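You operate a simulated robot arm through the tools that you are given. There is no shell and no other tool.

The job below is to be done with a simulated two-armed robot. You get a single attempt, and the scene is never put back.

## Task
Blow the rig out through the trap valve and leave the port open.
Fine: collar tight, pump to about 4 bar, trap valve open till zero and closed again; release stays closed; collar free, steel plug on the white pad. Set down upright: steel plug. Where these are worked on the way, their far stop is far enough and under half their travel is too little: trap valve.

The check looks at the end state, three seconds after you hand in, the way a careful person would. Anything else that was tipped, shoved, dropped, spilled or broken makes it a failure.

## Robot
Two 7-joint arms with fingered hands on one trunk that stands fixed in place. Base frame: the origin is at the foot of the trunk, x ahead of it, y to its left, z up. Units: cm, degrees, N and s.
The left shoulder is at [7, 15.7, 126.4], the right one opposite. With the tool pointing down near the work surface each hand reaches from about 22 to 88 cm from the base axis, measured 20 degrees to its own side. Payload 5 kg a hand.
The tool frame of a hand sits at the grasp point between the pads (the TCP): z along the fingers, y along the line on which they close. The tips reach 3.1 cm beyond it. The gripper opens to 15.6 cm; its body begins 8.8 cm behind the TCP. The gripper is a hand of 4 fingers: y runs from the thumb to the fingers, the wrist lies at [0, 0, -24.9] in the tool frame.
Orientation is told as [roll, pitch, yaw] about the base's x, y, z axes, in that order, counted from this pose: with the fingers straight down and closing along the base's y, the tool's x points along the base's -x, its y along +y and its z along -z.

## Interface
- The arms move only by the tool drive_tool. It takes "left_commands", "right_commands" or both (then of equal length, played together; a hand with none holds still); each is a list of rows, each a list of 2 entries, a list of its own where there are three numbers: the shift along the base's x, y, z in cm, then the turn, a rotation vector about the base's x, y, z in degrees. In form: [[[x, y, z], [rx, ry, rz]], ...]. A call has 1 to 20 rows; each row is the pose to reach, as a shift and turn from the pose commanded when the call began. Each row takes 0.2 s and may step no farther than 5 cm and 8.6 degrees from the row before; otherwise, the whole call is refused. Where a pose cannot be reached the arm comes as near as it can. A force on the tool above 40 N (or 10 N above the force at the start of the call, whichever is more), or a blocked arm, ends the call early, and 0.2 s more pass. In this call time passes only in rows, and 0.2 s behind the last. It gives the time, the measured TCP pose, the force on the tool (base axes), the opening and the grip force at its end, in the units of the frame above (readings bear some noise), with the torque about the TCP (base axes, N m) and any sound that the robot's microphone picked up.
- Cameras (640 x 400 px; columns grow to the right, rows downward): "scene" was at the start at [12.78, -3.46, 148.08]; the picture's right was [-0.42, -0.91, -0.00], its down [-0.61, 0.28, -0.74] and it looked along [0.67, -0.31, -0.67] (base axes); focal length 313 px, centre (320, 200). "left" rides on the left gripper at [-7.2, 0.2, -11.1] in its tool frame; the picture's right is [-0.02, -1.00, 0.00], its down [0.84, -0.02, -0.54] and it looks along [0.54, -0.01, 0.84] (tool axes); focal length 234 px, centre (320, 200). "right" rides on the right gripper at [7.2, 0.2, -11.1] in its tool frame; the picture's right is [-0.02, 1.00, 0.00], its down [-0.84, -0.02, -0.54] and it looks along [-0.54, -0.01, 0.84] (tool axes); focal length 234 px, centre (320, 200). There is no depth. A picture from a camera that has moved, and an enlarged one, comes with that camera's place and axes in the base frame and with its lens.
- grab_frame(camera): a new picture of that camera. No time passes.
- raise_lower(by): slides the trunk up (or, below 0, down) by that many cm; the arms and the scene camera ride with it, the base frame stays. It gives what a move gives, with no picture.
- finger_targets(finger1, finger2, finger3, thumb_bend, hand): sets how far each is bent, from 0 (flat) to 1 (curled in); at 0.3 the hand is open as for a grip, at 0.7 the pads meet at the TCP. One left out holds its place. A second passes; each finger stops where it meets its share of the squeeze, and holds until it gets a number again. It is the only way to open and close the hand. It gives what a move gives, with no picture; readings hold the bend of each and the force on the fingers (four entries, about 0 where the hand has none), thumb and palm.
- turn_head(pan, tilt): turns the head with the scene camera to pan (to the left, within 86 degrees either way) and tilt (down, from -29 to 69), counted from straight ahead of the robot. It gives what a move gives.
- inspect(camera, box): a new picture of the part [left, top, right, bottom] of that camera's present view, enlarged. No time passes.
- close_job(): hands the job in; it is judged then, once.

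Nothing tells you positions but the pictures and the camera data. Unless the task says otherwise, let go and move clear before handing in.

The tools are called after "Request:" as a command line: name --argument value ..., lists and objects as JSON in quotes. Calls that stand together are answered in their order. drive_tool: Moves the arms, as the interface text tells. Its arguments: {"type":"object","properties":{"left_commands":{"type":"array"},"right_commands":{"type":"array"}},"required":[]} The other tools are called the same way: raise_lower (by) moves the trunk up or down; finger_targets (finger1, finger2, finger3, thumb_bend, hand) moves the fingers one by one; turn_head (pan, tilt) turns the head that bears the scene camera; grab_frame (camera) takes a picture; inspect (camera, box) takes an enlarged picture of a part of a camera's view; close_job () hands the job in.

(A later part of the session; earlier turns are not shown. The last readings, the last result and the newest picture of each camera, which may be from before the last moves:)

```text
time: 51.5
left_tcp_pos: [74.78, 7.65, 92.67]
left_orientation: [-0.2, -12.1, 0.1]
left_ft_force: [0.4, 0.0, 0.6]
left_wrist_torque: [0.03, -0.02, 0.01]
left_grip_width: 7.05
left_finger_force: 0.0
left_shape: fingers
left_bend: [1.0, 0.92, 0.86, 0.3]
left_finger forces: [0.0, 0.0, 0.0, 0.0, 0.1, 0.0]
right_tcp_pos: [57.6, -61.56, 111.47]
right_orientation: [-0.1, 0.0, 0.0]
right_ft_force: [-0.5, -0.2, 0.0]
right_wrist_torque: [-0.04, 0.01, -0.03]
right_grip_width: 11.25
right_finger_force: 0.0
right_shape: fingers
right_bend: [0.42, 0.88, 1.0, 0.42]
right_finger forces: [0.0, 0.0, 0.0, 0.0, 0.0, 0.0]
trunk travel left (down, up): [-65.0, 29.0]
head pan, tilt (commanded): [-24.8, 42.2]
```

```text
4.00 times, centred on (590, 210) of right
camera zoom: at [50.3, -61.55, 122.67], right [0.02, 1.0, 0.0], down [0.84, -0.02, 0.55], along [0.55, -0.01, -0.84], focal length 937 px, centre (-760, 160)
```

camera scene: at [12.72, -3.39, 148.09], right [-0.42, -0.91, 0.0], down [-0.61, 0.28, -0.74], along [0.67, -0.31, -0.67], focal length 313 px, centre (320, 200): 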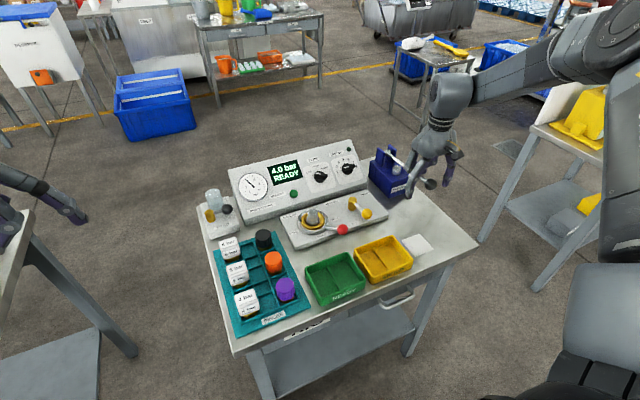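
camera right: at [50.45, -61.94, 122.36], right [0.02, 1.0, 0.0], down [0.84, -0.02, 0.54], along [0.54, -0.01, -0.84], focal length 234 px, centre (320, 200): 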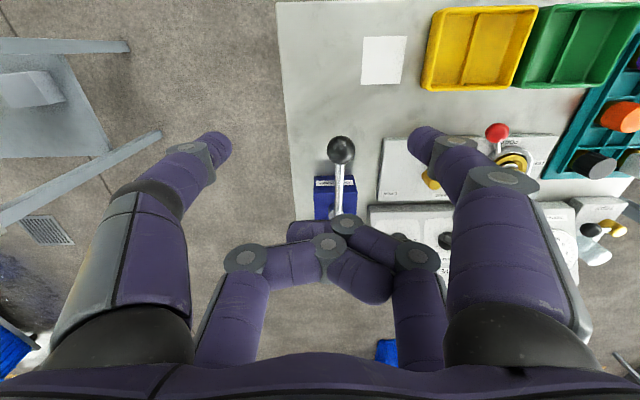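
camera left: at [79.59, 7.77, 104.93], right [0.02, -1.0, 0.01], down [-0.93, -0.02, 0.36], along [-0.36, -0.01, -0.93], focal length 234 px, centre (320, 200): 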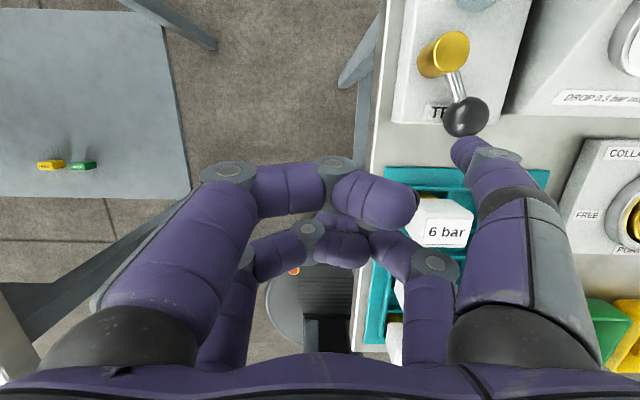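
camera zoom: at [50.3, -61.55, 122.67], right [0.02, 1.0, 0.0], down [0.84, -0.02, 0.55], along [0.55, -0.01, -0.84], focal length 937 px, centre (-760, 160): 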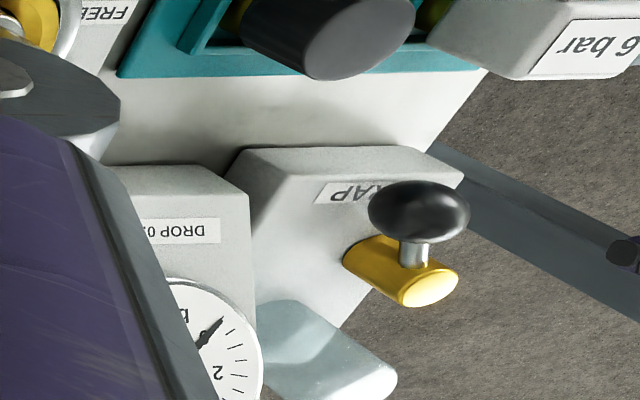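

The lever stays at the far stop and the thumb is above its leading side. Before descending I yaw the hand 20° so its curled fingers stay well away from the "6 bar" box during the closing sweep.

Request:
drive_tool --left_commands '[[[1.04, 0.18, 0], [0, 0, -6.7]], [[2.09, 0.35, 0], [0, 0, -13.4]], [[3.13, 0.53, 0], [0, 0, -20]]]'

Request:
grab_frame --camera "left"

Request:
inspect --camera "scene" --box '[170, 150, 270, 250]'

Request:
inspect --camera "right" --box '[540, 160, 640, 260]'

```text
time: 52.3
left_tcp_pos: [77.98, 7.98, 92.59]
left_orientation: [0.0, -12.0, -20.1]
left_ft_force: [0.3, -0.7, 0.5]
left_wrist_torque: [0.0, -0.04, 0.03]
left_grip_width: 7.05
left_finger_force: 0.1
left_shape: fingers
left_bend: [1.0, 0.92, 0.86, 0.3]
left_finger forces: [0.0, 0.0, 0.0, 0.0, 0.1, 0.1]
right_tcp_pos: [57.67, -61.84, 111.39]
right_orientation: [-0.1, 0.0, 0.1]
right_ft_force: [-0.2, -0.6, 0.1]
right_wrist_torque: [0.05, 0.0, -0.03]
right_grip_width: 11.23
right_finger_force: 0.0
right_shape: fingers
right_bend: [0.42, 0.88, 1.0, 0.42]
right_finger forces: [0.0, 0.1, 0.0, 0.0, 0.0, 0.0]
trunk travel left (down, up): [-65.0, 29.0]
head pan, tilt (commanded): [-24.8, 42.2]
```

```text
taken
camera left: at [82.58, 6.45, 104.91], right [-0.32, -0.95, 0.0], down [-0.88, 0.3, 0.36], along [-0.34, 0.11, -0.93], focal length 234 px, centre (320, 200)
```

left: 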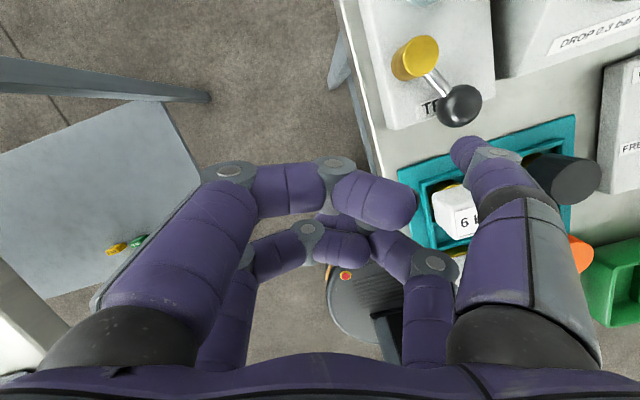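

```text
4.00 times, centred on (220, 200) of scene
camera zoom: at [12.84, -3.53, 148.07], right [-0.42, -0.91, 0.0], down [-0.61, 0.28, -0.74], along [0.67, -0.31, -0.67], focal length 1253 px, centre (720, 200)
```

zoom: 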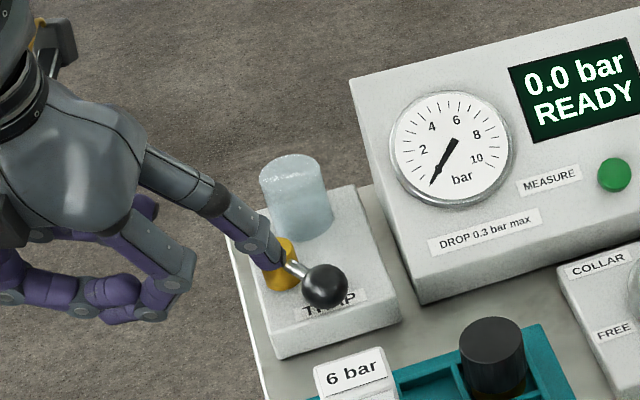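

```text
4.00 times, centred on (590, 210) of right
camera zoom: at [50.41, -61.78, 122.48], right [0.02, 1.0, 0.0], down [0.84, -0.02, 0.54], along [0.54, -0.01, -0.84], focal length 937 px, centre (-760, 160)
```

zoom: 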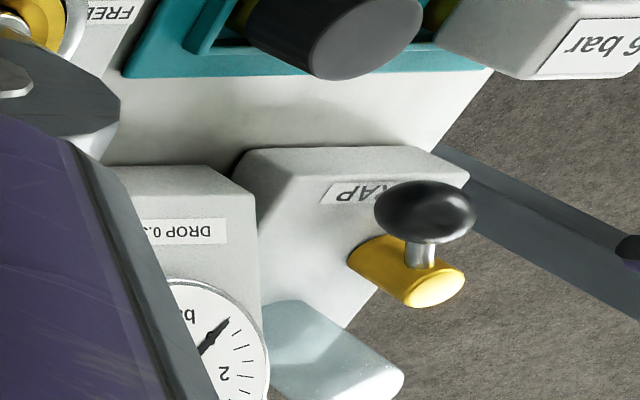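

The tip is over (77.8, -1.2), just clear of the ball on its leading side. I lower it.

Request:
drive_tool --left_commands '[[[0, 0, -1.8], [0, 0, 0]], [[0, 0, -3.6], [0, 0, 0]], [[0, 0, -5.4], [0, 0, 0]]]'

Request:
grab_frame --camera "left"

Request:
inspect --camera "scene" --box '[170, 150, 270, 250]'

Request:
inspect --camera "right" --box '[540, 160, 640, 260]'

```text
time: 53.1
left_tcp_pos: [77.92, 7.89, 87.26]
left_orientation: [0.0, -12.0, -20.0]
left_ft_force: [-0.5, 1.0, 0.4]
left_wrist_torque: [0.0, 0.02, 0.01]
left_grip_width: 7.06
left_finger_force: 0.0
left_shape: fingers
left_bend: [1.0, 0.92, 0.86, 0.3]
left_finger forces: [0.0, 0.0, 0.0, 0.0, 0.1, 0.0]
right_tcp_pos: [57.69, -61.76, 111.35]
right_orientation: [0.1, 0.0, 0.0]
right_ft_force: [0.3, -0.3, 0.0]
right_wrist_torque: [0.03, -0.01, 0.0]
right_grip_width: 11.26
right_finger_force: 0.0
right_shape: fingers
right_bend: [0.42, 0.88, 1.0, 0.42]
right_finger forces: [0.1, 0.0, 0.0, 0.0, 0.0, 0.1]
trunk travel left (down, up): [-65.0, 29.0]
head pan, tilt (commanded): [-24.8, 42.2]
```

```text
taken
camera left: at [82.55, 6.38, 99.57], right [-0.32, -0.95, 0.01], down [-0.88, 0.3, 0.36], along [-0.34, 0.11, -0.93], focal length 234 px, centre (320, 200)
```

left: 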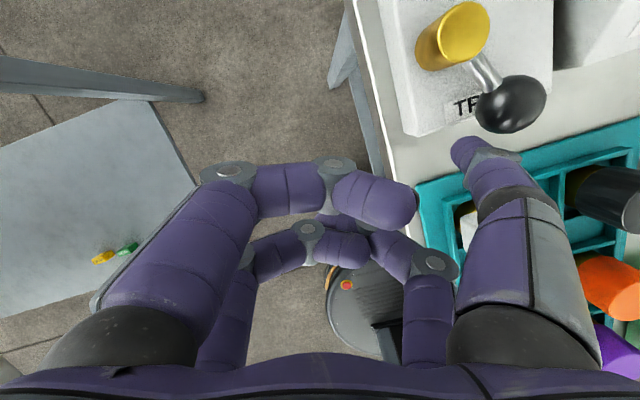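

```text
4.00 times, centred on (220, 200) of scene
camera zoom: at [12.8, -3.43, 148.08], right [-0.42, -0.91, 0.0], down [-0.61, 0.28, -0.74], along [0.67, -0.31, -0.67], focal length 1253 px, centre (720, 200)
```

zoom: 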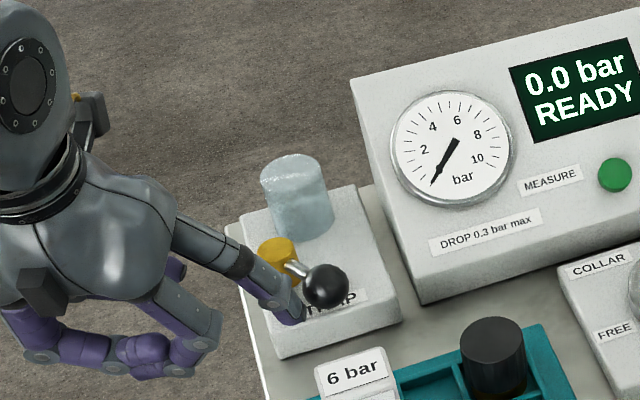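

```text
4.00 times, centred on (590, 210) of right
camera zoom: at [50.38, -61.7, 122.54], right [0.02, 1.0, 0.0], down [0.84, -0.02, 0.54], along [0.54, -0.01, -0.84], focal length 937 px, centre (-760, 160)
```

zoom: 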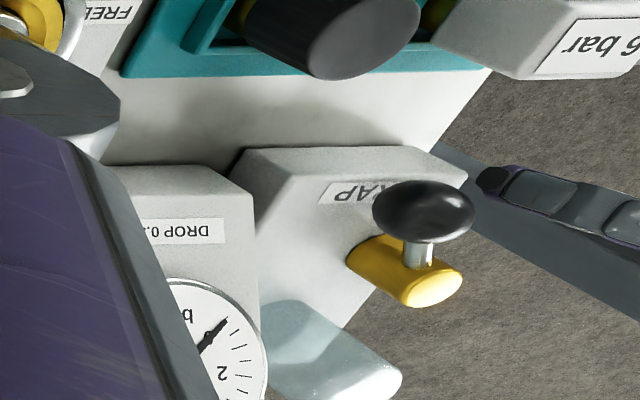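

The thumb is beside the ball on the opening side. I sweep it along the arc back toward the closed position, watching force.

Request:
drive_tool --left_commands '[[[0.38, -0.59, 0], [0, 0, 0]], [[0.45, -1.33, 0], [0, 0, 0]], [[0.62, -2.06, 0], [0, 0, 0]], [[0.88, -2.76, 0], [0, 0, 0]], [[1.24, -3.42, 0], [0, 0, 0]], [[1.67, -4.03, 0], [0, 0, 0]], [[2.19, -4.58, 0], [0, 0, 0]]]'

Request:
grab_frame --camera "left"

Request:
inspect --camera "scene" --box '[170, 150, 270, 250]'

Request:
inspect --camera "right" --box '[540, 160, 640, 260]'

```text
time: 54.7
left_tcp_pos: [80.12, 3.4, 87.12]
left_orientation: [0.1, -11.9, -20.0]
left_ft_force: [-0.5, 1.1, 0.3]
left_wrist_torque: [0.01, 0.04, -0.07]
left_grip_width: 6.98
left_finger_force: 0.3
left_shape: fingers
left_bend: [1.0, 0.92, 0.86, 0.3]
left_finger forces: [0.0, 0.0, 0.0, 0.0, 1.0, 0.0]
right_tcp_pos: [57.55, -61.82, 111.39]
right_orientation: [0.0, -0.1, 0.0]
right_ft_force: [0.2, -0.4, 0.3]
right_wrist_torque: [0.01, -0.03, -0.01]
right_grip_width: 11.26
right_finger_force: 0.1
right_shape: fingers
right_bend: [0.42, 0.88, 1.0, 0.42]
right_finger forces: [0.0, 0.1, 0.0, 0.1, 0.0, 0.0]
trunk travel left (down, up): [-65.0, 29.0]
head pan, tilt (commanded): [-24.8, 42.2]
```

```text
taken
camera left: at [84.75, 2.02, 99.59], right [-0.32, -0.95, 0.01], down [-0.88, 0.3, 0.36], along [-0.34, 0.11, -0.93], focal length 234 px, centre (320, 200)
```

left: 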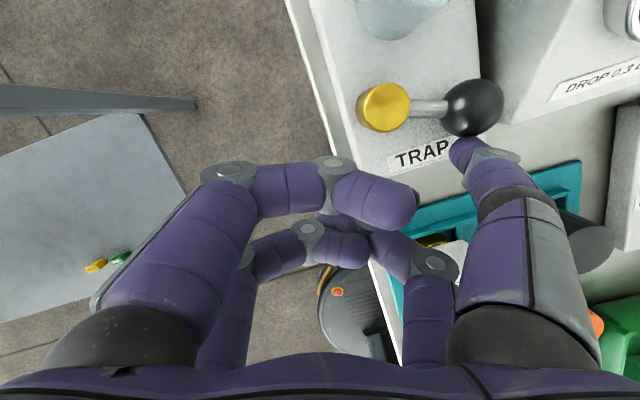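

```text
4.00 times, centred on (220, 200) of scene
camera zoom: at [12.79, -3.49, 148.08], right [-0.42, -0.91, 0.0], down [-0.61, 0.28, -0.74], along [0.67, -0.31, -0.67], focal length 1253 px, centre (720, 200)
```

zoom: 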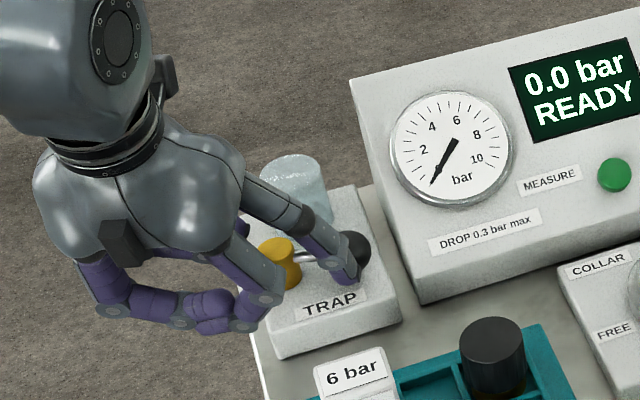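

```text
4.00 times, centred on (590, 210) of right
camera zoom: at [50.37, -61.75, 122.51], right [0.02, 1.0, 0.0], down [0.84, -0.02, 0.54], along [0.54, -0.01, -0.84], focal length 937 px, centre (-760, 160)
```

zoom: 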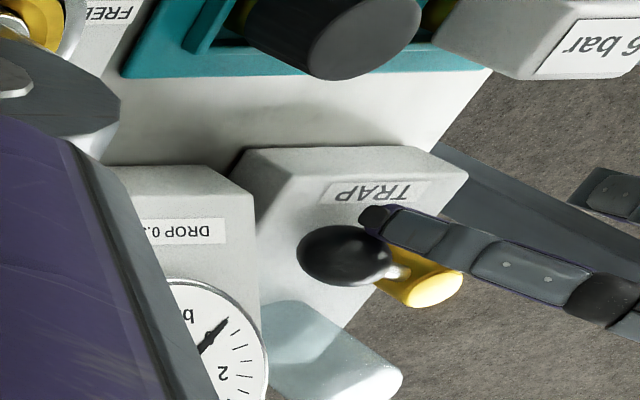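

The lever is back to about 19°. I finish the sweep and press lightly into the closed stop.

Request:
drive_tool --left_commands '[[[0.57, -0.47, 0], [0, 0, 0]], [[1.21, -0.87, 0], [0, 0, 0]], [[1.6, -0.9, 0], [0, 0, 0]], [[1.9, -0.9, 0], [0, 0, 0]]]'

Request:
grab_frame --camera "left"

Request:
inspect --camera "right" --box '[540, 160, 640, 260]'

```text
time: 55.7
left_tcp_pos: [81.79, 2.67, 87.23]
left_orientation: [0.0, -12.0, -20.1]
left_ft_force: [-2.9, 0.3, 0.5]
left_wrist_torque: [-0.02, 0.03, -0.27]
left_grip_width: 7.1
left_finger_force: 1.6
left_shape: fingers
left_bend: [1.0, 0.92, 0.86, 0.3]
left_finger forces: [0.0, 0.0, 0.0, 0.0, 2.9, 0.1]
right_tcp_pos: [57.67, -61.8, 111.5]
right_orientation: [-0.1, 0.0, 0.0]
right_ft_force: [-0.7, -0.8, 1.0]
right_wrist_torque: [-0.02, -0.02, 0.0]
right_grip_width: 11.27
right_finger_force: 0.1
right_shape: fingers
right_bend: [0.42, 0.88, 1.0, 0.42]
right_finger forces: [0.0, 0.0, 0.0, 0.0, 0.0, 0.0]
trunk travel left (down, up): [-65.0, 29.0]
head pan, tilt (commanded): [-24.8, 42.2]
```

```text
taken
camera left: at [86.46, 1.14, 99.5], right [-0.32, -0.95, 0.0], down [-0.88, 0.3, 0.36], along [-0.34, 0.11, -0.93], focal length 234 px, centre (320, 200)
```

left: 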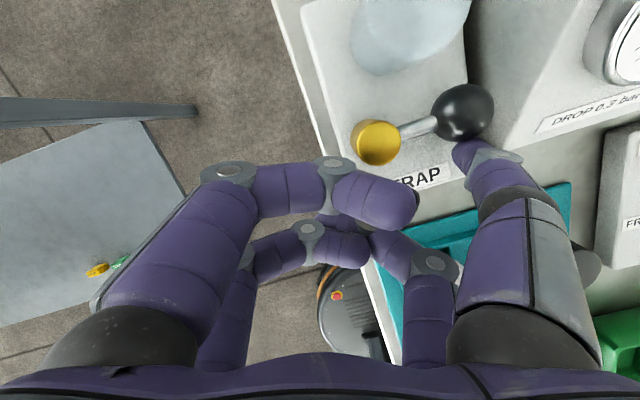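

```text
4.00 times, centred on (590, 210) of right
camera zoom: at [50.33, -61.75, 122.53], right [0.02, 1.0, 0.0], down [0.84, -0.02, 0.54], along [0.54, -0.01, -0.84], focal length 937 px, centre (-760, 160)
```

zoom: 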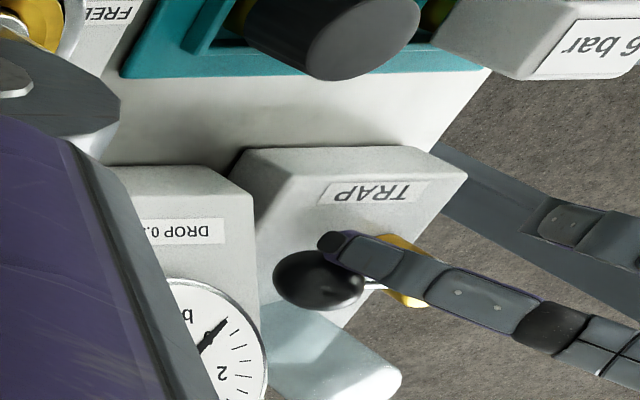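

The ball is back at its starting spot and the force is starting to build. One more gentle nudge confirms the stop.

Request:
drive_tool --left_commands '[[[0.3, 0, 0], [0, 0, 0]], [[0.6, 0, 0], [0, 0, 0]]]'

Request:
inspect --camera "right" --box '[540, 160, 640, 260]'

Request:
inspect --camera "left" --box '[300, 0, 540, 180]'

```text
time: 56.3
left_tcp_pos: [82.28, 2.78, 87.18]
left_orientation: [0.1, -11.8, -20.0]
left_ft_force: [-12.0, 3.3, -0.1]
left_wrist_torque: [0.08, 0.22, -1.08]
left_grip_width: 7.13
left_finger_force: 5.2
left_shape: fingers
left_bend: [1.0, 0.92, 0.86, 0.29]
left_finger forces: [0.0, 0.0, 0.0, 0.0, 11.1, 0.1]
right_tcp_pos: [57.62, -61.62, 111.59]
right_orientation: [-0.1, 0.0, 0.1]
right_ft_force: [0.5, 0.4, 0.2]
right_wrist_torque: [0.0, 0.04, 0.02]
right_grip_width: 11.25
right_finger_force: 0.1
right_shape: fingers
right_bend: [0.42, 0.88, 1.0, 0.42]
right_finger forces: [0.0, 0.0, 0.1, 0.0, 0.1, 0.0]
trunk travel left (down, up): [-65.0, 29.0]
head pan, tilt (commanded): [-24.8, 42.2]
```

```text
4.00 times, centred on (590, 210) of right
camera zoom: at [50.23, -61.69, 122.61], right [0.02, 1.0, 0.0], down [0.84, -0.02, 0.55], along [0.55, -0.01, -0.84], focal length 937 px, centre (-760, 160)
```

zoom: 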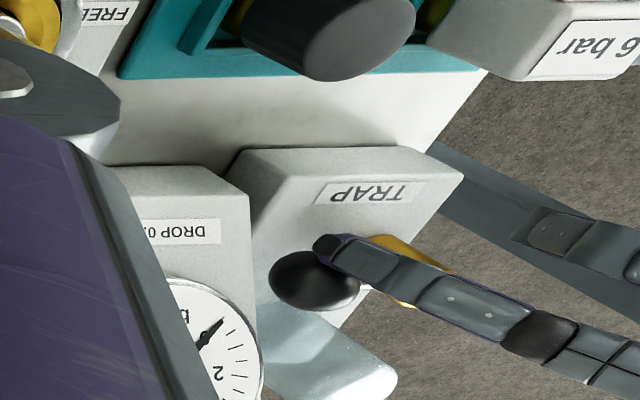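

```text
2.22 times, centred on (420, 90) of left
camera zoom: at [86.92, 1.14, 99.55], right [-0.32, -0.95, 0.0], down [-0.88, 0.3, 0.36], along [-0.34, 0.11, -0.93], focal length 520 px, centre (98, 444)
```

zoom: 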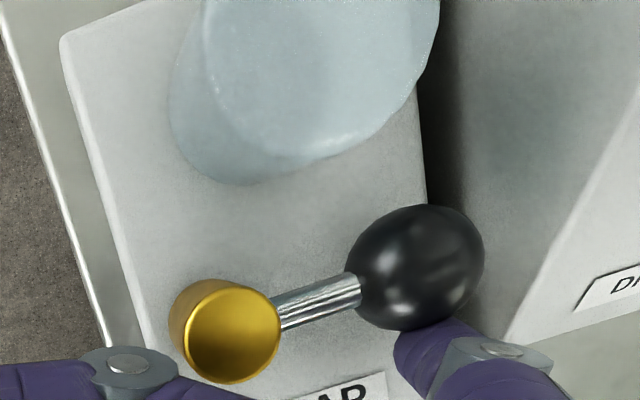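

Force jumped to 12 N at the closed stop, so the trap valve is shut again. I back the thumb off, lift, and return the left hand to its parking spot.

Request:
drive_tool --left_commands '[[[-0.7, 0.2, 0], [0, 0, 0]], [[-1.4, 0.4, 0], [0, 0, 0]], [[-1.4, 0.4, 3], [0, 0, 0]], [[-1.4, 0.4, 6.5], [0, 0, 0]], [[-1.4, 0.4, 10], [0, 0, 0]], [[-2, 2, 14], [0, 2, 4]], [[-5, 5, 16], [0, 4, 8]], [[-8, 8, 18], [0, 6, 12]], [[-11, 11, 20], [0, 8, 16]], [[-14, 14, 22], [0, 10, 19]], [[-17, 16.5, 24], [0, 11, 20]], [[-20, 19, 26], [0, 11.8, 20]]]'

Request:
inspect --camera "scene" --box '[170, 150, 270, 250]'

Request:
inspect --camera "right" --box '[540, 180, 640, 280]'

Request:
grab_frame --camera "scene"

```text
time: 58.9
left_tcp_pos: [62.16, 21.17, 113.2]
left_orientation: [-2.1, -0.5, 0.3]
left_ft_force: [-0.2, 0.4, 1.3]
left_wrist_torque: [-0.01, -0.04, -0.03]
left_grip_width: 7.04
left_finger_force: 0.0
left_shape: fingers
left_bend: [1.0, 0.92, 0.86, 0.3]
left_finger forces: [0.1, 0.1, 0.1, 0.0, 0.1, 0.0]
right_tcp_pos: [57.57, -61.64, 111.52]
right_orientation: [-0.1, -0.2, -0.1]
right_ft_force: [0.1, 0.3, -1.0]
right_wrist_torque: [0.0, -0.04, 0.02]
right_grip_width: 11.25
right_finger_force: 0.1
right_shape: fingers
right_bend: [0.42, 0.88, 1.0, 0.42]
right_finger forces: [0.0, 0.0, 0.0, 0.0, 0.0, 0.0]
trunk travel left (down, up): [-65.0, 29.0]
head pan, tilt (commanded): [-24.8, 42.2]
```

```text
4.00 times, centred on (220, 200) of scene
camera zoom: at [12.59, -3.27, 148.1], right [-0.42, -0.91, 0.0], down [-0.61, 0.28, -0.74], along [0.67, -0.31, -0.67], focal length 1253 px, centre (720, 200)
```

zoom: 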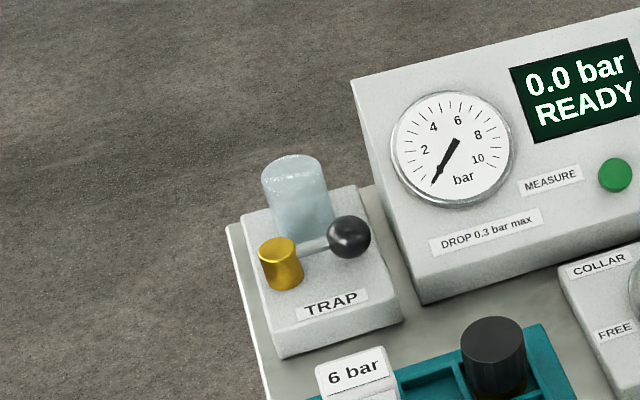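

```text
4.00 times, centred on (590, 230) of right
camera zoom: at [50.19, -61.58, 122.69], right [0.02, 1.0, 0.0], down [0.84, -0.02, 0.55], along [0.55, -0.01, -0.84], focal length 937 px, centre (-760, 80)
```

zoom: 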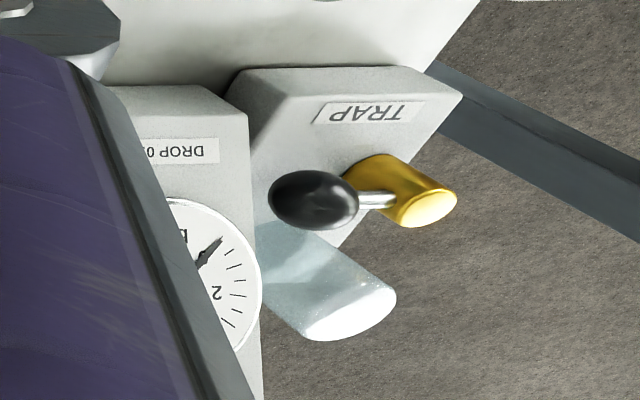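

```text
taken
camera scene: at [12.59, -3.27, 148.1], right [-0.42, -0.91, 0.0], down [-0.61, 0.28, -0.74], along [0.67, -0.31, -0.67], focal length 313 px, centre (320, 200)
```

scene: 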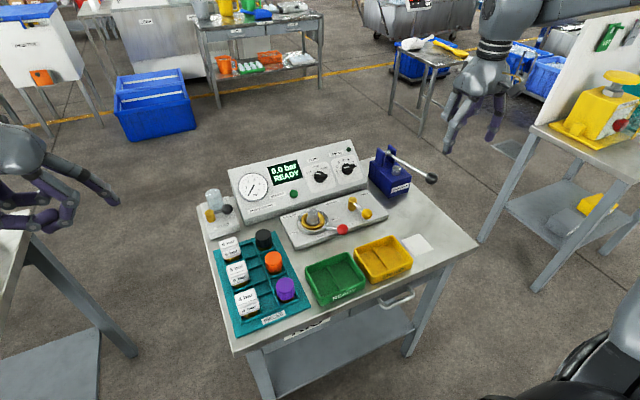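

The trap is closed, the gauge reads zero, and the release valve is untouched. Now the right hand goes back to the collar with only the thumb extended, to push the red lever from TIGHT to FREE.

Request:
finger_targets --hand "right" --finger1 1.0 --finger2 1.0 --finger3 1.0 --thumb_bend 0.55

Request:
drive_tool --right_commands '[[[0.9, 3.7, -0.5], [0, 0, 4.4]], [[1.8, 7.4, -1], [0, 0, 8.8]], [[2.7, 11.1, -2], [0, 0, 13.2]], [[3.6, 14.8, -3.5], [0, 0, 17.6]], [[4.5, 18.5, -5], [0, 0, 22]], [[5.4, 22.2, -7], [0, 0, 26.4]], [[6.3, 25.9, -9], [0, 0, 30.8]], [[7.3, 29.5, -11.5], [0, 0, 35]]]'

Request:
grab_frame --camera "right"

Request:
inspect --camera "scene" --box '[260, 130, 400, 270]'

```text
time: 59.9
left_tcp_pos: [62.38, 21.1, 113.1]
left_orientation: [-2.0, -0.5, 0.3]
left_ft_force: [-0.2, -0.7, -0.4]
left_wrist_torque: [-0.03, 0.0, -0.03]
left_grip_width: 7.07
left_finger_force: 0.2
left_shape: fingers
left_bend: [1.0, 0.92, 0.86, 0.3]
left_finger forces: [0.0, 0.1, 0.0, 0.1, 0.0, 0.1]
right_tcp_pos: [57.74, -61.75, 111.41]
right_orientation: [0.0, 0.0, 0.0]
right_ft_force: [0.0, 0.0, -0.2]
right_wrist_torque: [-0.02, 0.01, -0.02]
right_grip_width: 5.19
right_finger_force: 0.0
right_shape: fingers
right_bend: [1.0, 0.88, 1.0, 0.55]
right_finger forces: [0.1, 0.1, 0.1, 0.0, 0.0, 0.0]
trunk travel left (down, up): [-65.0, 29.0]
head pan, tilt (commanded): [-24.8, 42.2]
```

```text
time: 61.7
left_tcp_pos: [62.59, 21.24, 113.11]
left_orientation: [-2.1, -0.4, 0.3]
left_ft_force: [-0.2, 0.4, 0.7]
left_wrist_torque: [0.0, 0.01, 0.01]
left_grip_width: 7.04
left_finger_force: 0.0
left_shape: fingers
left_bend: [1.0, 0.92, 0.86, 0.3]
left_finger forces: [0.0, 0.0, 0.1, 0.0, 0.0, 0.1]
right_tcp_pos: [65.02, -31.71, 100.15]
right_orientation: [0.0, 0.1, 35.0]
right_ft_force: [-0.5, -0.4, -0.7]
right_wrist_torque: [-0.05, -0.01, -0.02]
right_grip_width: 5.23
right_finger_force: 0.1
right_shape: fingers
right_bend: [1.0, 0.88, 1.0, 0.55]
right_finger forces: [0.1, 0.0, 0.0, 0.0, 0.0, 0.0]
trunk travel left (down, up): [-65.0, 29.0]
head pan, tilt (commanded): [-24.8, 42.2]
```

```text
taken
camera right: at [58.94, -35.86, 111.29], right [-0.55, 0.83, 0.0], down [0.7, 0.46, 0.54], along [0.45, 0.3, -0.84], focal length 234 px, centre (320, 200)
```

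right: 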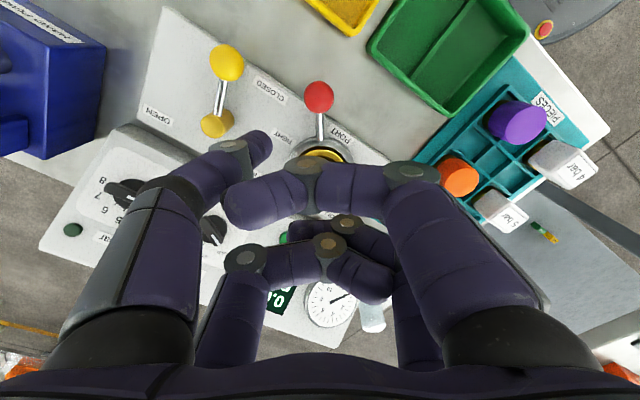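

```text
2.86 times, centred on (330, 200) of scene
camera zoom: at [12.96, -3.32, 148.07], right [-0.42, -0.91, 0.0], down [-0.61, 0.28, -0.74], along [0.67, -0.31, -0.67], focal length 895 px, centre (291, 200)
```

zoom: 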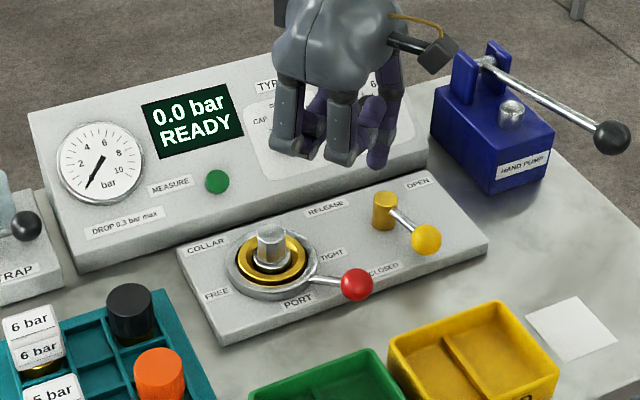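

The red ball is at (62.6, -33.5) and the thumb line lies on its -y side. I descend beside it.

Request:
drive_tool --right_commands '[[[0, 0, -3], [0, 0, 0]], [[0, 0, -6], [0, 0, 0]], [[0, 0, -9], [0, 0, 0]]]'

Request:
grab_frame --camera "right"

Request:
drive_tool --right_commands '[[[0, 0, -1.5], [0, 0, 0]], [[0, 0, -3], [0, 0, 0]], [[0, 0, -4.4], [0, 0, 0]]]'

Request:
grab_frame --camera "right"

Request:
inspect --camera "scene" --box '[260, 150, 400, 290]'

```text
time: 62.5
left_tcp_pos: [62.39, 21.08, 113.07]
left_orientation: [-2.0, -0.5, 0.2]
left_ft_force: [-0.3, 0.1, 0.3]
left_wrist_torque: [0.03, -0.01, 0.01]
left_grip_width: 7.02
left_finger_force: 0.0
left_shape: fingers
left_bend: [1.0, 0.92, 0.86, 0.3]
left_finger forces: [0.0, 0.0, 0.0, 0.0, 0.0, 0.0]
right_tcp_pos: [64.95, -31.95, 91.39]
right_orientation: [0.0, 0.0, 35.0]
right_ft_force: [-0.2, 0.1, -1.5]
right_wrist_torque: [-0.01, 0.03, -0.01]
right_grip_width: 5.22
right_finger_force: 0.0
right_shape: fingers
right_bend: [1.0, 0.88, 1.0, 0.55]
right_finger forces: [0.0, 0.0, 0.0, 0.0, 0.1, 0.1]
trunk travel left (down, up): [-65.0, 29.0]
head pan, tilt (commanded): [-24.8, 42.2]
```

```text
taken
camera right: at [58.81, -36.04, 102.5], right [-0.55, 0.83, 0.0], down [0.7, 0.46, 0.55], along [0.45, 0.3, -0.84], focal length 234 px, centre (320, 200)
```

right: 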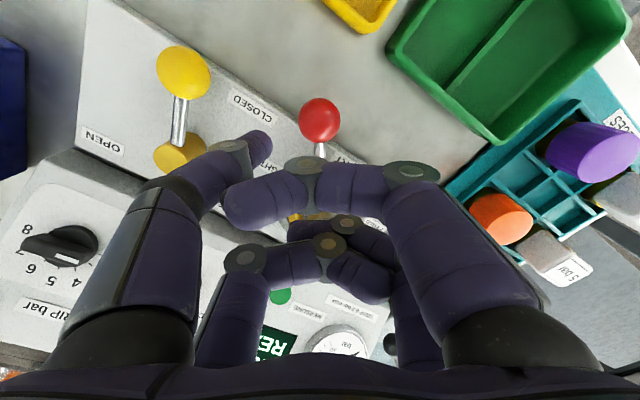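

```text
time: 63.3
left_tcp_pos: [62.46, 21.12, 113.21]
left_orientation: [-1.9, -0.4, 0.3]
left_ft_force: [0.7, -0.5, 0.0]
left_wrist_torque: [0.02, 0.02, 0.0]
left_grip_width: 7.04
left_finger_force: 0.0
left_shape: fingers
left_bend: [1.0, 0.92, 0.86, 0.3]
left_finger forces: [0.1, 0.0, 0.0, 0.0, 0.1, 0.1]
right_tcp_pos: [64.79, -32.11, 86.56]
right_orientation: [0.0, 0.1, 35.1]
right_ft_force: [0.4, -0.3, 0.0]
right_wrist_torque: [-0.02, -0.01, -0.01]
right_grip_width: 5.24
right_finger_force: 0.0
right_shape: fingers
right_bend: [1.0, 0.88, 1.0, 0.55]
right_finger forces: [0.1, 0.0, 0.0, 0.0, 0.1, 0.0]
trunk travel left (down, up): [-65.0, 29.0]
head pan, tilt (commanded): [-24.8, 42.2]
```

```text
taken
camera right: at [58.65, -36.19, 97.68], right [-0.55, 0.83, 0.0], down [0.7, 0.46, 0.54], along [0.45, 0.3, -0.84], focal length 234 px, centre (320, 200)
```

right: 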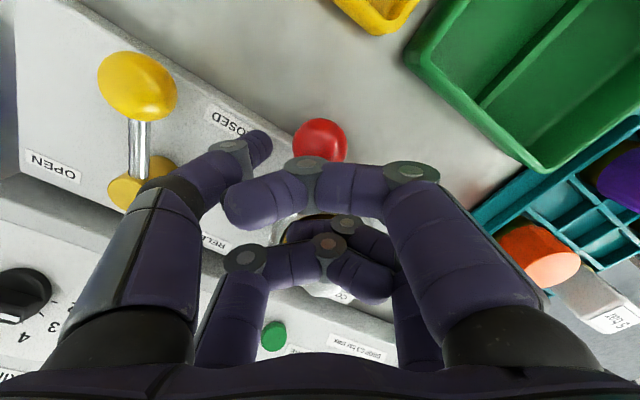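

```text
2.86 times, centred on (330, 220) of scene
camera zoom: at [12.81, -3.42, 148.08], right [-0.42, -0.91, 0.0], down [-0.61, 0.28, -0.74], along [0.67, -0.31, -0.67], focal length 895 px, centre (291, 143)
```

zoom: 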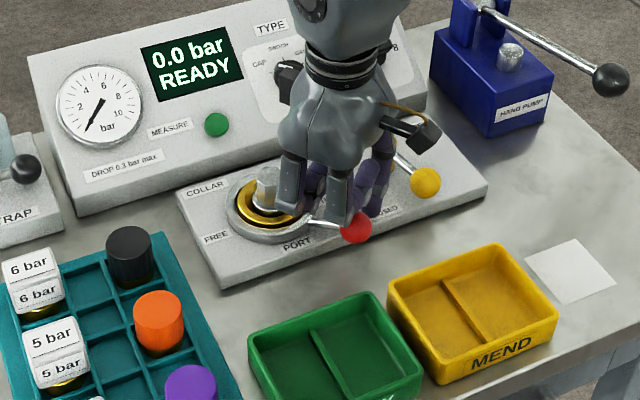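

The thumb is beside the ball with no contact. I sweep the lever back along its arc toward FREE.

Request:
drive_tool --right_commands '[[[-0.342, 0.537, 0], [0, 0, -5]], [[-0.636, 1.102, 0], [0, 0, -10]], [[-0.88, 1.691, 0], [0, 0, -15]], [[-1.071, 2.298, 0], [0, 0, -20]], [[-1.209, 2.92, 0], [0, 0, -25]], [[-1.292, 3.551, 0], [0, 0, -30]], [[-1.32, 4.187, 0], [0, 0, -35]], [[-1.292, 4.824, 0], [0, 0, -40]], [[-1.209, 5.455, 0], [0, 0, -45]], [[-1.071, 6.077, 0], [0, 0, -50]], [[-0.88, 6.684, 0], [0, 0, -55]], [[-0.636, 7.272, 0], [0, 0, -60]], [[-0.342, 7.837, 0], [0, 0, -65]], [[0, 8.375, 0], [0, 0, -70]]]'

Request:
grab_frame --camera "right"

Request:
inspect --camera "scene" --box '[240, 170, 380, 290]'

```text
time: 66.3
left_tcp_pos: [62.4, 21.18, 113.13]
left_orientation: [-2.0, -0.4, 0.2]
left_ft_force: [0.9, 0.1, -0.4]
left_wrist_torque: [0.01, 0.0, -0.02]
left_grip_width: 7.06
left_finger_force: 0.1
left_shape: fingers
left_bend: [1.0, 0.92, 0.86, 0.3]
left_finger forces: [0.0, 0.1, 0.0, 0.0, 0.0, 0.1]
right_tcp_pos: [64.74, -23.81, 86.48]
right_orientation: [0.0, 0.0, -35.1]
right_ft_force: [0.2, -1.4, -0.8]
right_wrist_torque: [-0.06, 0.0, 0.06]
right_grip_width: 5.24
right_finger_force: 0.2
right_shape: fingers
right_bend: [1.0, 0.88, 1.0, 0.55]
right_finger forces: [0.0, 0.0, 0.0, 0.0, 0.7, 0.1]
trunk travel left (down, up): [-65.0, 29.0]
head pan, tilt (commanded): [-24.8, 42.2]
```

```text
taken
camera right: at [58.94, -19.57, 97.66], right [0.59, 0.8, 0.0], down [0.67, -0.5, 0.54], along [0.44, -0.32, -0.84], focal length 234 px, centre (320, 200)
```

right: 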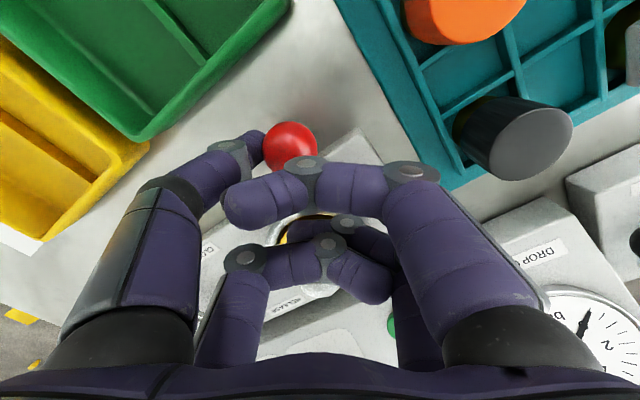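

```text
3.33 times, centred on (310, 230) of scene
camera zoom: at [12.81, -3.43, 148.08], right [-0.42, -0.91, 0.0], down [-0.61, 0.28, -0.74], along [0.67, -0.31, -0.67], focal length 1044 px, centre (353, 100)
```

zoom: 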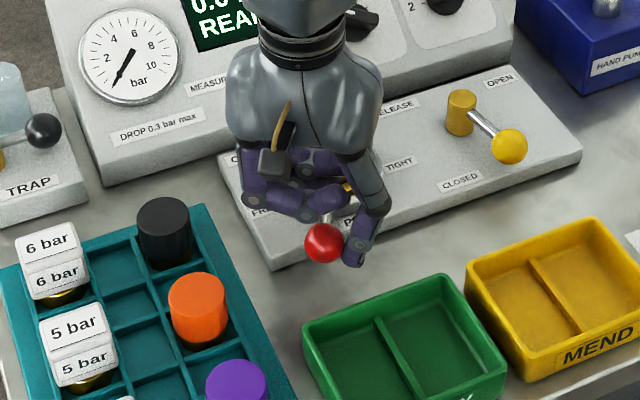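

The lever is at about 27°, nearly at FREE. I press on into its stop.

Request:
drive_tool --right_commands '[[[0.307, 0.407, 0], [0, 0, -4]], [[0.641, 0.791, 0], [0, 0, -8]], [[0.909, 1.064, 0], [0, 0, -11]], [[1.096, 1.237, 0], [0, 0, -13]]]'

Request:
grab_frame --camera "right"

Request:
inspect --camera "scene" --box '[240, 170, 380, 290]'

```text
time: 67.3
left_tcp_pos: [62.48, 21.11, 113.05]
left_orientation: [-2.1, -0.5, 0.3]
left_ft_force: [-0.8, 0.3, 0.4]
left_wrist_torque: [0.0, -0.01, 0.0]
left_grip_width: 7.05
left_finger_force: 0.1
left_shape: fingers
left_bend: [1.0, 0.92, 0.86, 0.3]
left_finger forces: [0.0, 0.0, 0.0, 0.0, 0.0, 0.0]
right_tcp_pos: [65.53, -22.75, 86.85]
right_orientation: [0.1, 0.0, -48.1]
right_ft_force: [-0.8, -3.5, -1.7]
right_wrist_torque: [-0.09, -0.07, 0.13]
right_grip_width: 5.32
right_finger_force: 2.0
right_shape: fingers
right_bend: [1.0, 0.88, 1.0, 0.54]
right_finger forces: [0.1, 0.0, 0.1, 0.1, 3.4, 0.0]
right hand out of reach, approached as far as the arm can: row 4
trunk travel left (down, up): [-65.0, 29.0]
head pan, tilt (commanded): [-24.8, 42.2]
```

```text
taken
camera right: at [60.78, -17.42, 97.87], right [0.76, 0.65, 0.0], down [0.54, -0.64, 0.54], along [0.35, -0.41, -0.84], focal length 234 px, centre (320, 200)
```

right: 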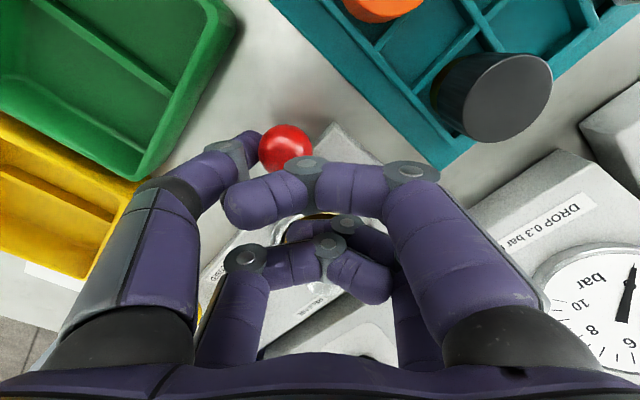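

```text
3.33 times, centred on (310, 230) of scene
camera zoom: at [12.8, -3.49, 148.07], right [-0.42, -0.91, 0.0], down [-0.61, 0.28, -0.74], along [0.67, -0.31, -0.67], focal length 1044 px, centre (353, 100)
```

zoom: 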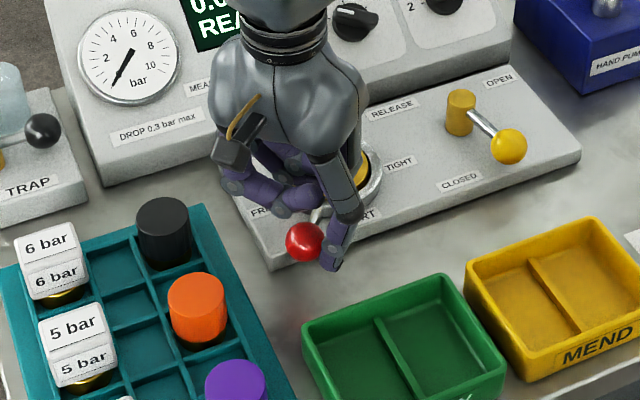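

The red ball is back at (63.0, -22.5), exactly its starting FREE position, and the force is rising. I give one small extra push to confirm the stop.

Request:
drive_tool --right_commands '[[[0.2, 0.3, -0.2], [0, 0, 1]], [[0.4, 0.6, -0.2], [0, 0, 1]]]'

Request:
inspect --camera "scene" --box '[240, 170, 380, 290]'

```text
time: 67.9
left_tcp_pos: [62.4, 20.97, 113.18]
left_orientation: [-2.0, -0.4, 0.3]
left_ft_force: [-0.2, -0.3, -0.1]
left_wrist_torque: [0.03, 0.01, 0.05]
left_grip_width: 7.06
left_finger_force: 0.1
left_shape: fingers
left_bend: [1.0, 0.92, 0.86, 0.3]
left_finger forces: [0.0, 0.0, 0.0, 0.0, 0.1, 0.1]
right_tcp_pos: [65.56, -22.5, 87.08]
right_orientation: [0.1, 0.0, -46.9]
right_ft_force: [-2.4, -4.8, -3.4]
right_wrist_torque: [-0.09, -0.1, 0.18]
right_grip_width: 5.4
right_finger_force: 2.3
right_shape: fingers
right_bend: [1.0, 0.88, 1.0, 0.53]
right_finger forces: [0.0, 0.1, 0.0, 0.0, 5.2, 0.0]
right hand out of reach, approached as far as the arm can: row 1, 2
trunk travel left (down, up): [-65.0, 29.0]
head pan, tilt (commanded): [-24.8, 42.2]
```

```text
3.33 times, centred on (310, 230) of scene
camera zoom: at [12.8, -3.51, 148.07], right [-0.42, -0.91, 0.0], down [-0.61, 0.28, -0.74], along [0.67, -0.31, -0.67], focal length 1044 px, centre (353, 100)
```

zoom: 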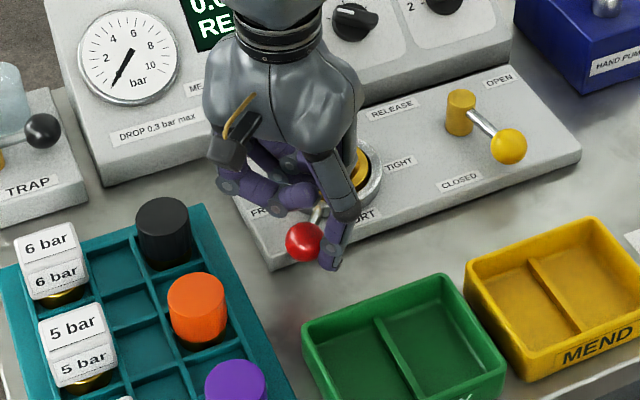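

The ball did not move under 6 N, so the collar is at its FREE stop. I back off, lift, and turn the hand square while opening it for grasping the plug.

Request:
drive_tool --right_commands '[[[-0.8, -1.0, 0], [0, 0, 3]], [[-1.2, -1.6, 0.5], [0, 0, 5]], [[-1.2, -1.6, 3.5], [0, 0, 8]], [[-1.2, -1.6, 7], [0, 0, 14]], [[-1.2, -2.2, 11], [0, 0, 21]], [[-1.2, -3, 14], [0, 0, 28]], [[-1.2, -4, 16], [0, 0, 35]], [[-1.2, -5, 17], [0, 0, 42]], [[-1.2, -6, 18], [0, 0, 48]]]'

Request:
grab_frame --camera "right"

Request:
inspect --camera "scene" --box '[280, 190, 350, 260]'

Request:
inspect --camera "right" --box '[220, 40, 480, 240]'

```text
time: 69.9
left_tcp_pos: [62.47, 21.15, 113.1]
left_orientation: [-1.9, -0.5, 0.3]
left_ft_force: [-0.4, 0.6, 0.1]
left_wrist_torque: [0.03, 0.02, -0.01]
left_grip_width: 7.06
left_finger_force: 0.0
left_shape: fingers
left_bend: [1.0, 0.92, 0.86, 0.3]
left_finger forces: [0.0, 0.0, 0.0, 0.0, 0.0, 0.0]
right_tcp_pos: [64.55, -28.43, 105.07]
right_orientation: [0.0, -0.1, 1.0]
right_ft_force: [-0.2, 1.3, -0.1]
right_wrist_torque: [0.02, 0.04, -0.01]
right_grip_width: 5.19
right_finger_force: 0.1
right_shape: fingers
right_bend: [1.0, 0.88, 1.0, 0.55]
right_finger forces: [0.1, 0.1, 0.1, 0.0, 0.0, 0.0]
trunk travel left (down, up): [-65.0, 29.0]
head pan, tilt (commanded): [-24.8, 42.2]
```

```text
taken
camera right: at [57.15, -28.46, 116.13], right [0.01, 1.0, 0.0], down [0.84, 0.0, 0.54], along [0.54, 0.0, -0.84], focal length 234 px, centre (320, 200)
```

right: 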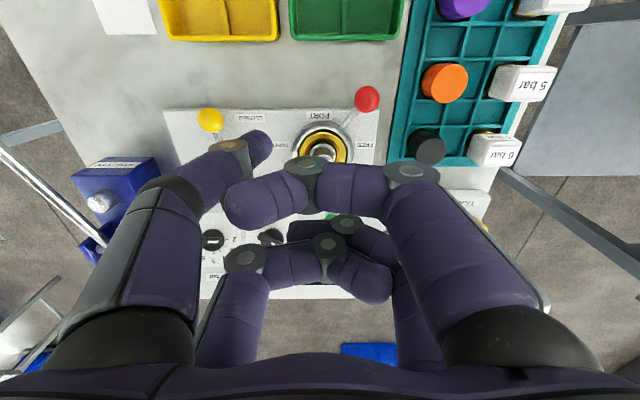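

```text
5.71 times, centred on (315, 225) of scene
camera zoom: at [12.76, -3.46, 148.08], right [-0.42, -0.91, 0.0], down [-0.61, 0.28, -0.74], along [0.67, -0.31, -0.67], focal length 1790 px, centre (349, 57)
```

zoom: 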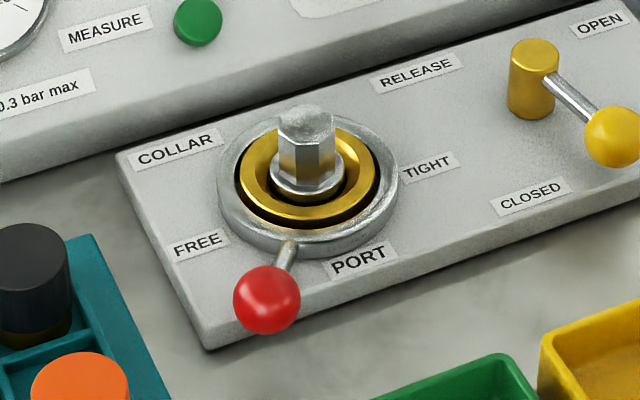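

```text
2.00 times, centred on (350, 140) of right
camera zoom: at [57.15, -28.46, 116.13], right [0.01, 1.0, 0.0], down [0.84, 0.0, 0.54], along [0.54, 0.0, -0.84], focal length 468 px, centre (260, 320)
```

zoom: 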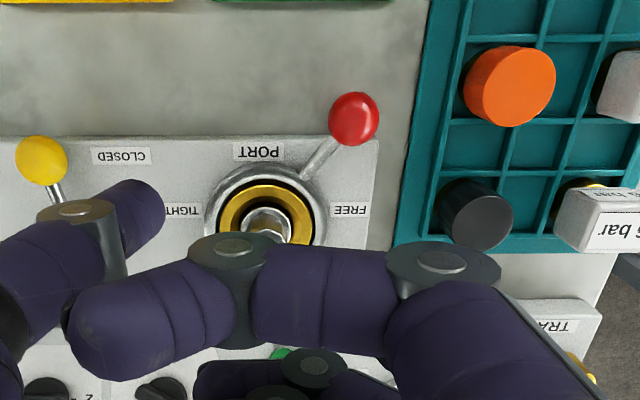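

The collar lever is at FREE. Before grasping the plug I test the two-finger pinch in free air, to see exactly where the fingertips lie relative to the tool point.

Request:
finger_targets --hand "right" --finger1 0.63 --finger2 1.0 --finger3 1.0 --thumb_bend 0.63

Request:
inspect --camera "scene" --box '[270, 90, 390, 220]'

Request:
inspect --camera "right" --box '[180, 60, 460, 260]'

```text
time: 70.9
left_tcp_pos: [62.36, 21.18, 113.12]
left_orientation: [-2.0, -0.4, 0.3]
left_ft_force: [-0.3, -0.5, 0.8]
left_wrist_torque: [-0.01, 0.02, 0.02]
left_grip_width: 7.04
left_finger_force: 0.1
left_shape: fingers
left_bend: [1.0, 0.92, 0.86, 0.3]
left_finger forces: [0.0, 0.1, 0.0, 0.1, 0.0, 0.0]
right_tcp_pos: [64.52, -28.4, 105.06]
right_orientation: [0.0, 0.0, 1.0]
right_ft_force: [0.3, -0.2, -0.2]
right_wrist_torque: [0.03, -0.02, 0.0]
right_grip_width: 2.95
right_finger_force: 0.0
right_shape: fingers
right_bend: [0.63, 0.88, 1.0, 0.63]
right_finger forces: [0.0, 0.0, 0.0, 0.0, 0.0, 0.0]
trunk travel left (down, up): [-65.0, 29.0]
head pan, tilt (commanded): [-24.8, 42.2]
```

```text
3.08 times, centred on (330, 155) of scene
camera zoom: at [12.78, -3.44, 148.08], right [-0.42, -0.91, 0.0], down [-0.61, 0.28, -0.74], along [0.67, -0.31, -0.67], focal length 964 px, centre (289, 338)
```

zoom: 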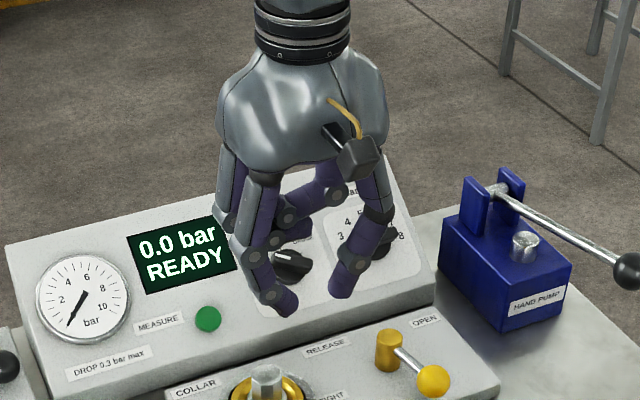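

```text
2.00 times, centred on (320, 160) of right
camera zoom: at [57.16, -28.43, 116.1], right [0.01, 1.0, 0.0], down [0.84, -0.01, 0.54], along [0.54, 0.0, -0.84], focal length 468 px, centre (320, 280)
```

zoom: 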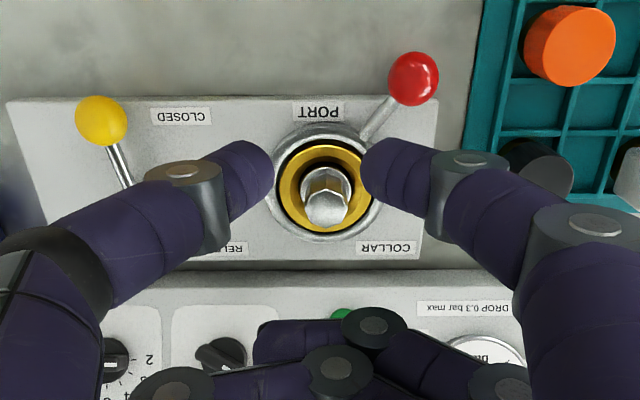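

The pinch gap is 2.95 cm, with the tips about 3.3 cm beyond the tool point. Next I look closely at the plug's hex head to choose the grip direction.

Request:
inspect --camera "scene" --box '[300, 200, 328, 228]'

Request:
inspect --camera "right" --box '[285, 120, 355, 190]'

```text
14.29 times, centred on (314, 214) of scene
camera zoom: at [12.78, -3.44, 148.08], right [-0.42, -0.91, 0.0], down [-0.61, 0.28, -0.74], along [0.67, -0.31, -0.67], focal length 4475 px, centre (406, 0)
```

zoom: 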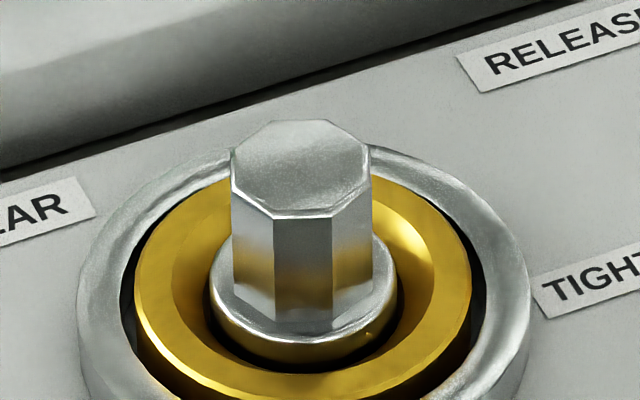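

```text
5.71 times, centred on (320, 155) of right
camera zoom: at [57.16, -28.43, 116.1], right [0.01, 1.0, 0.0], down [0.84, -0.01, 0.54], along [0.54, 0.0, -0.84], focal length 1338 px, centre (320, 457)
```

zoom: 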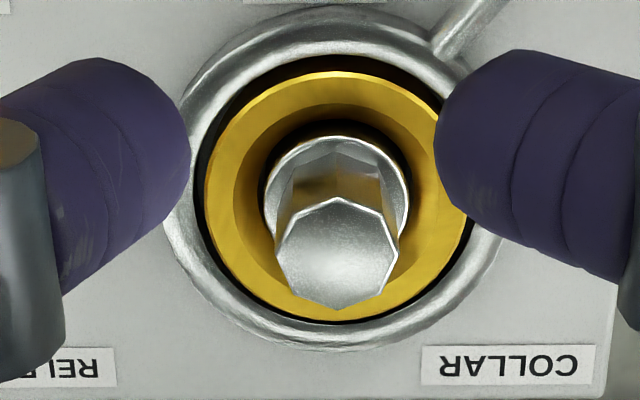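

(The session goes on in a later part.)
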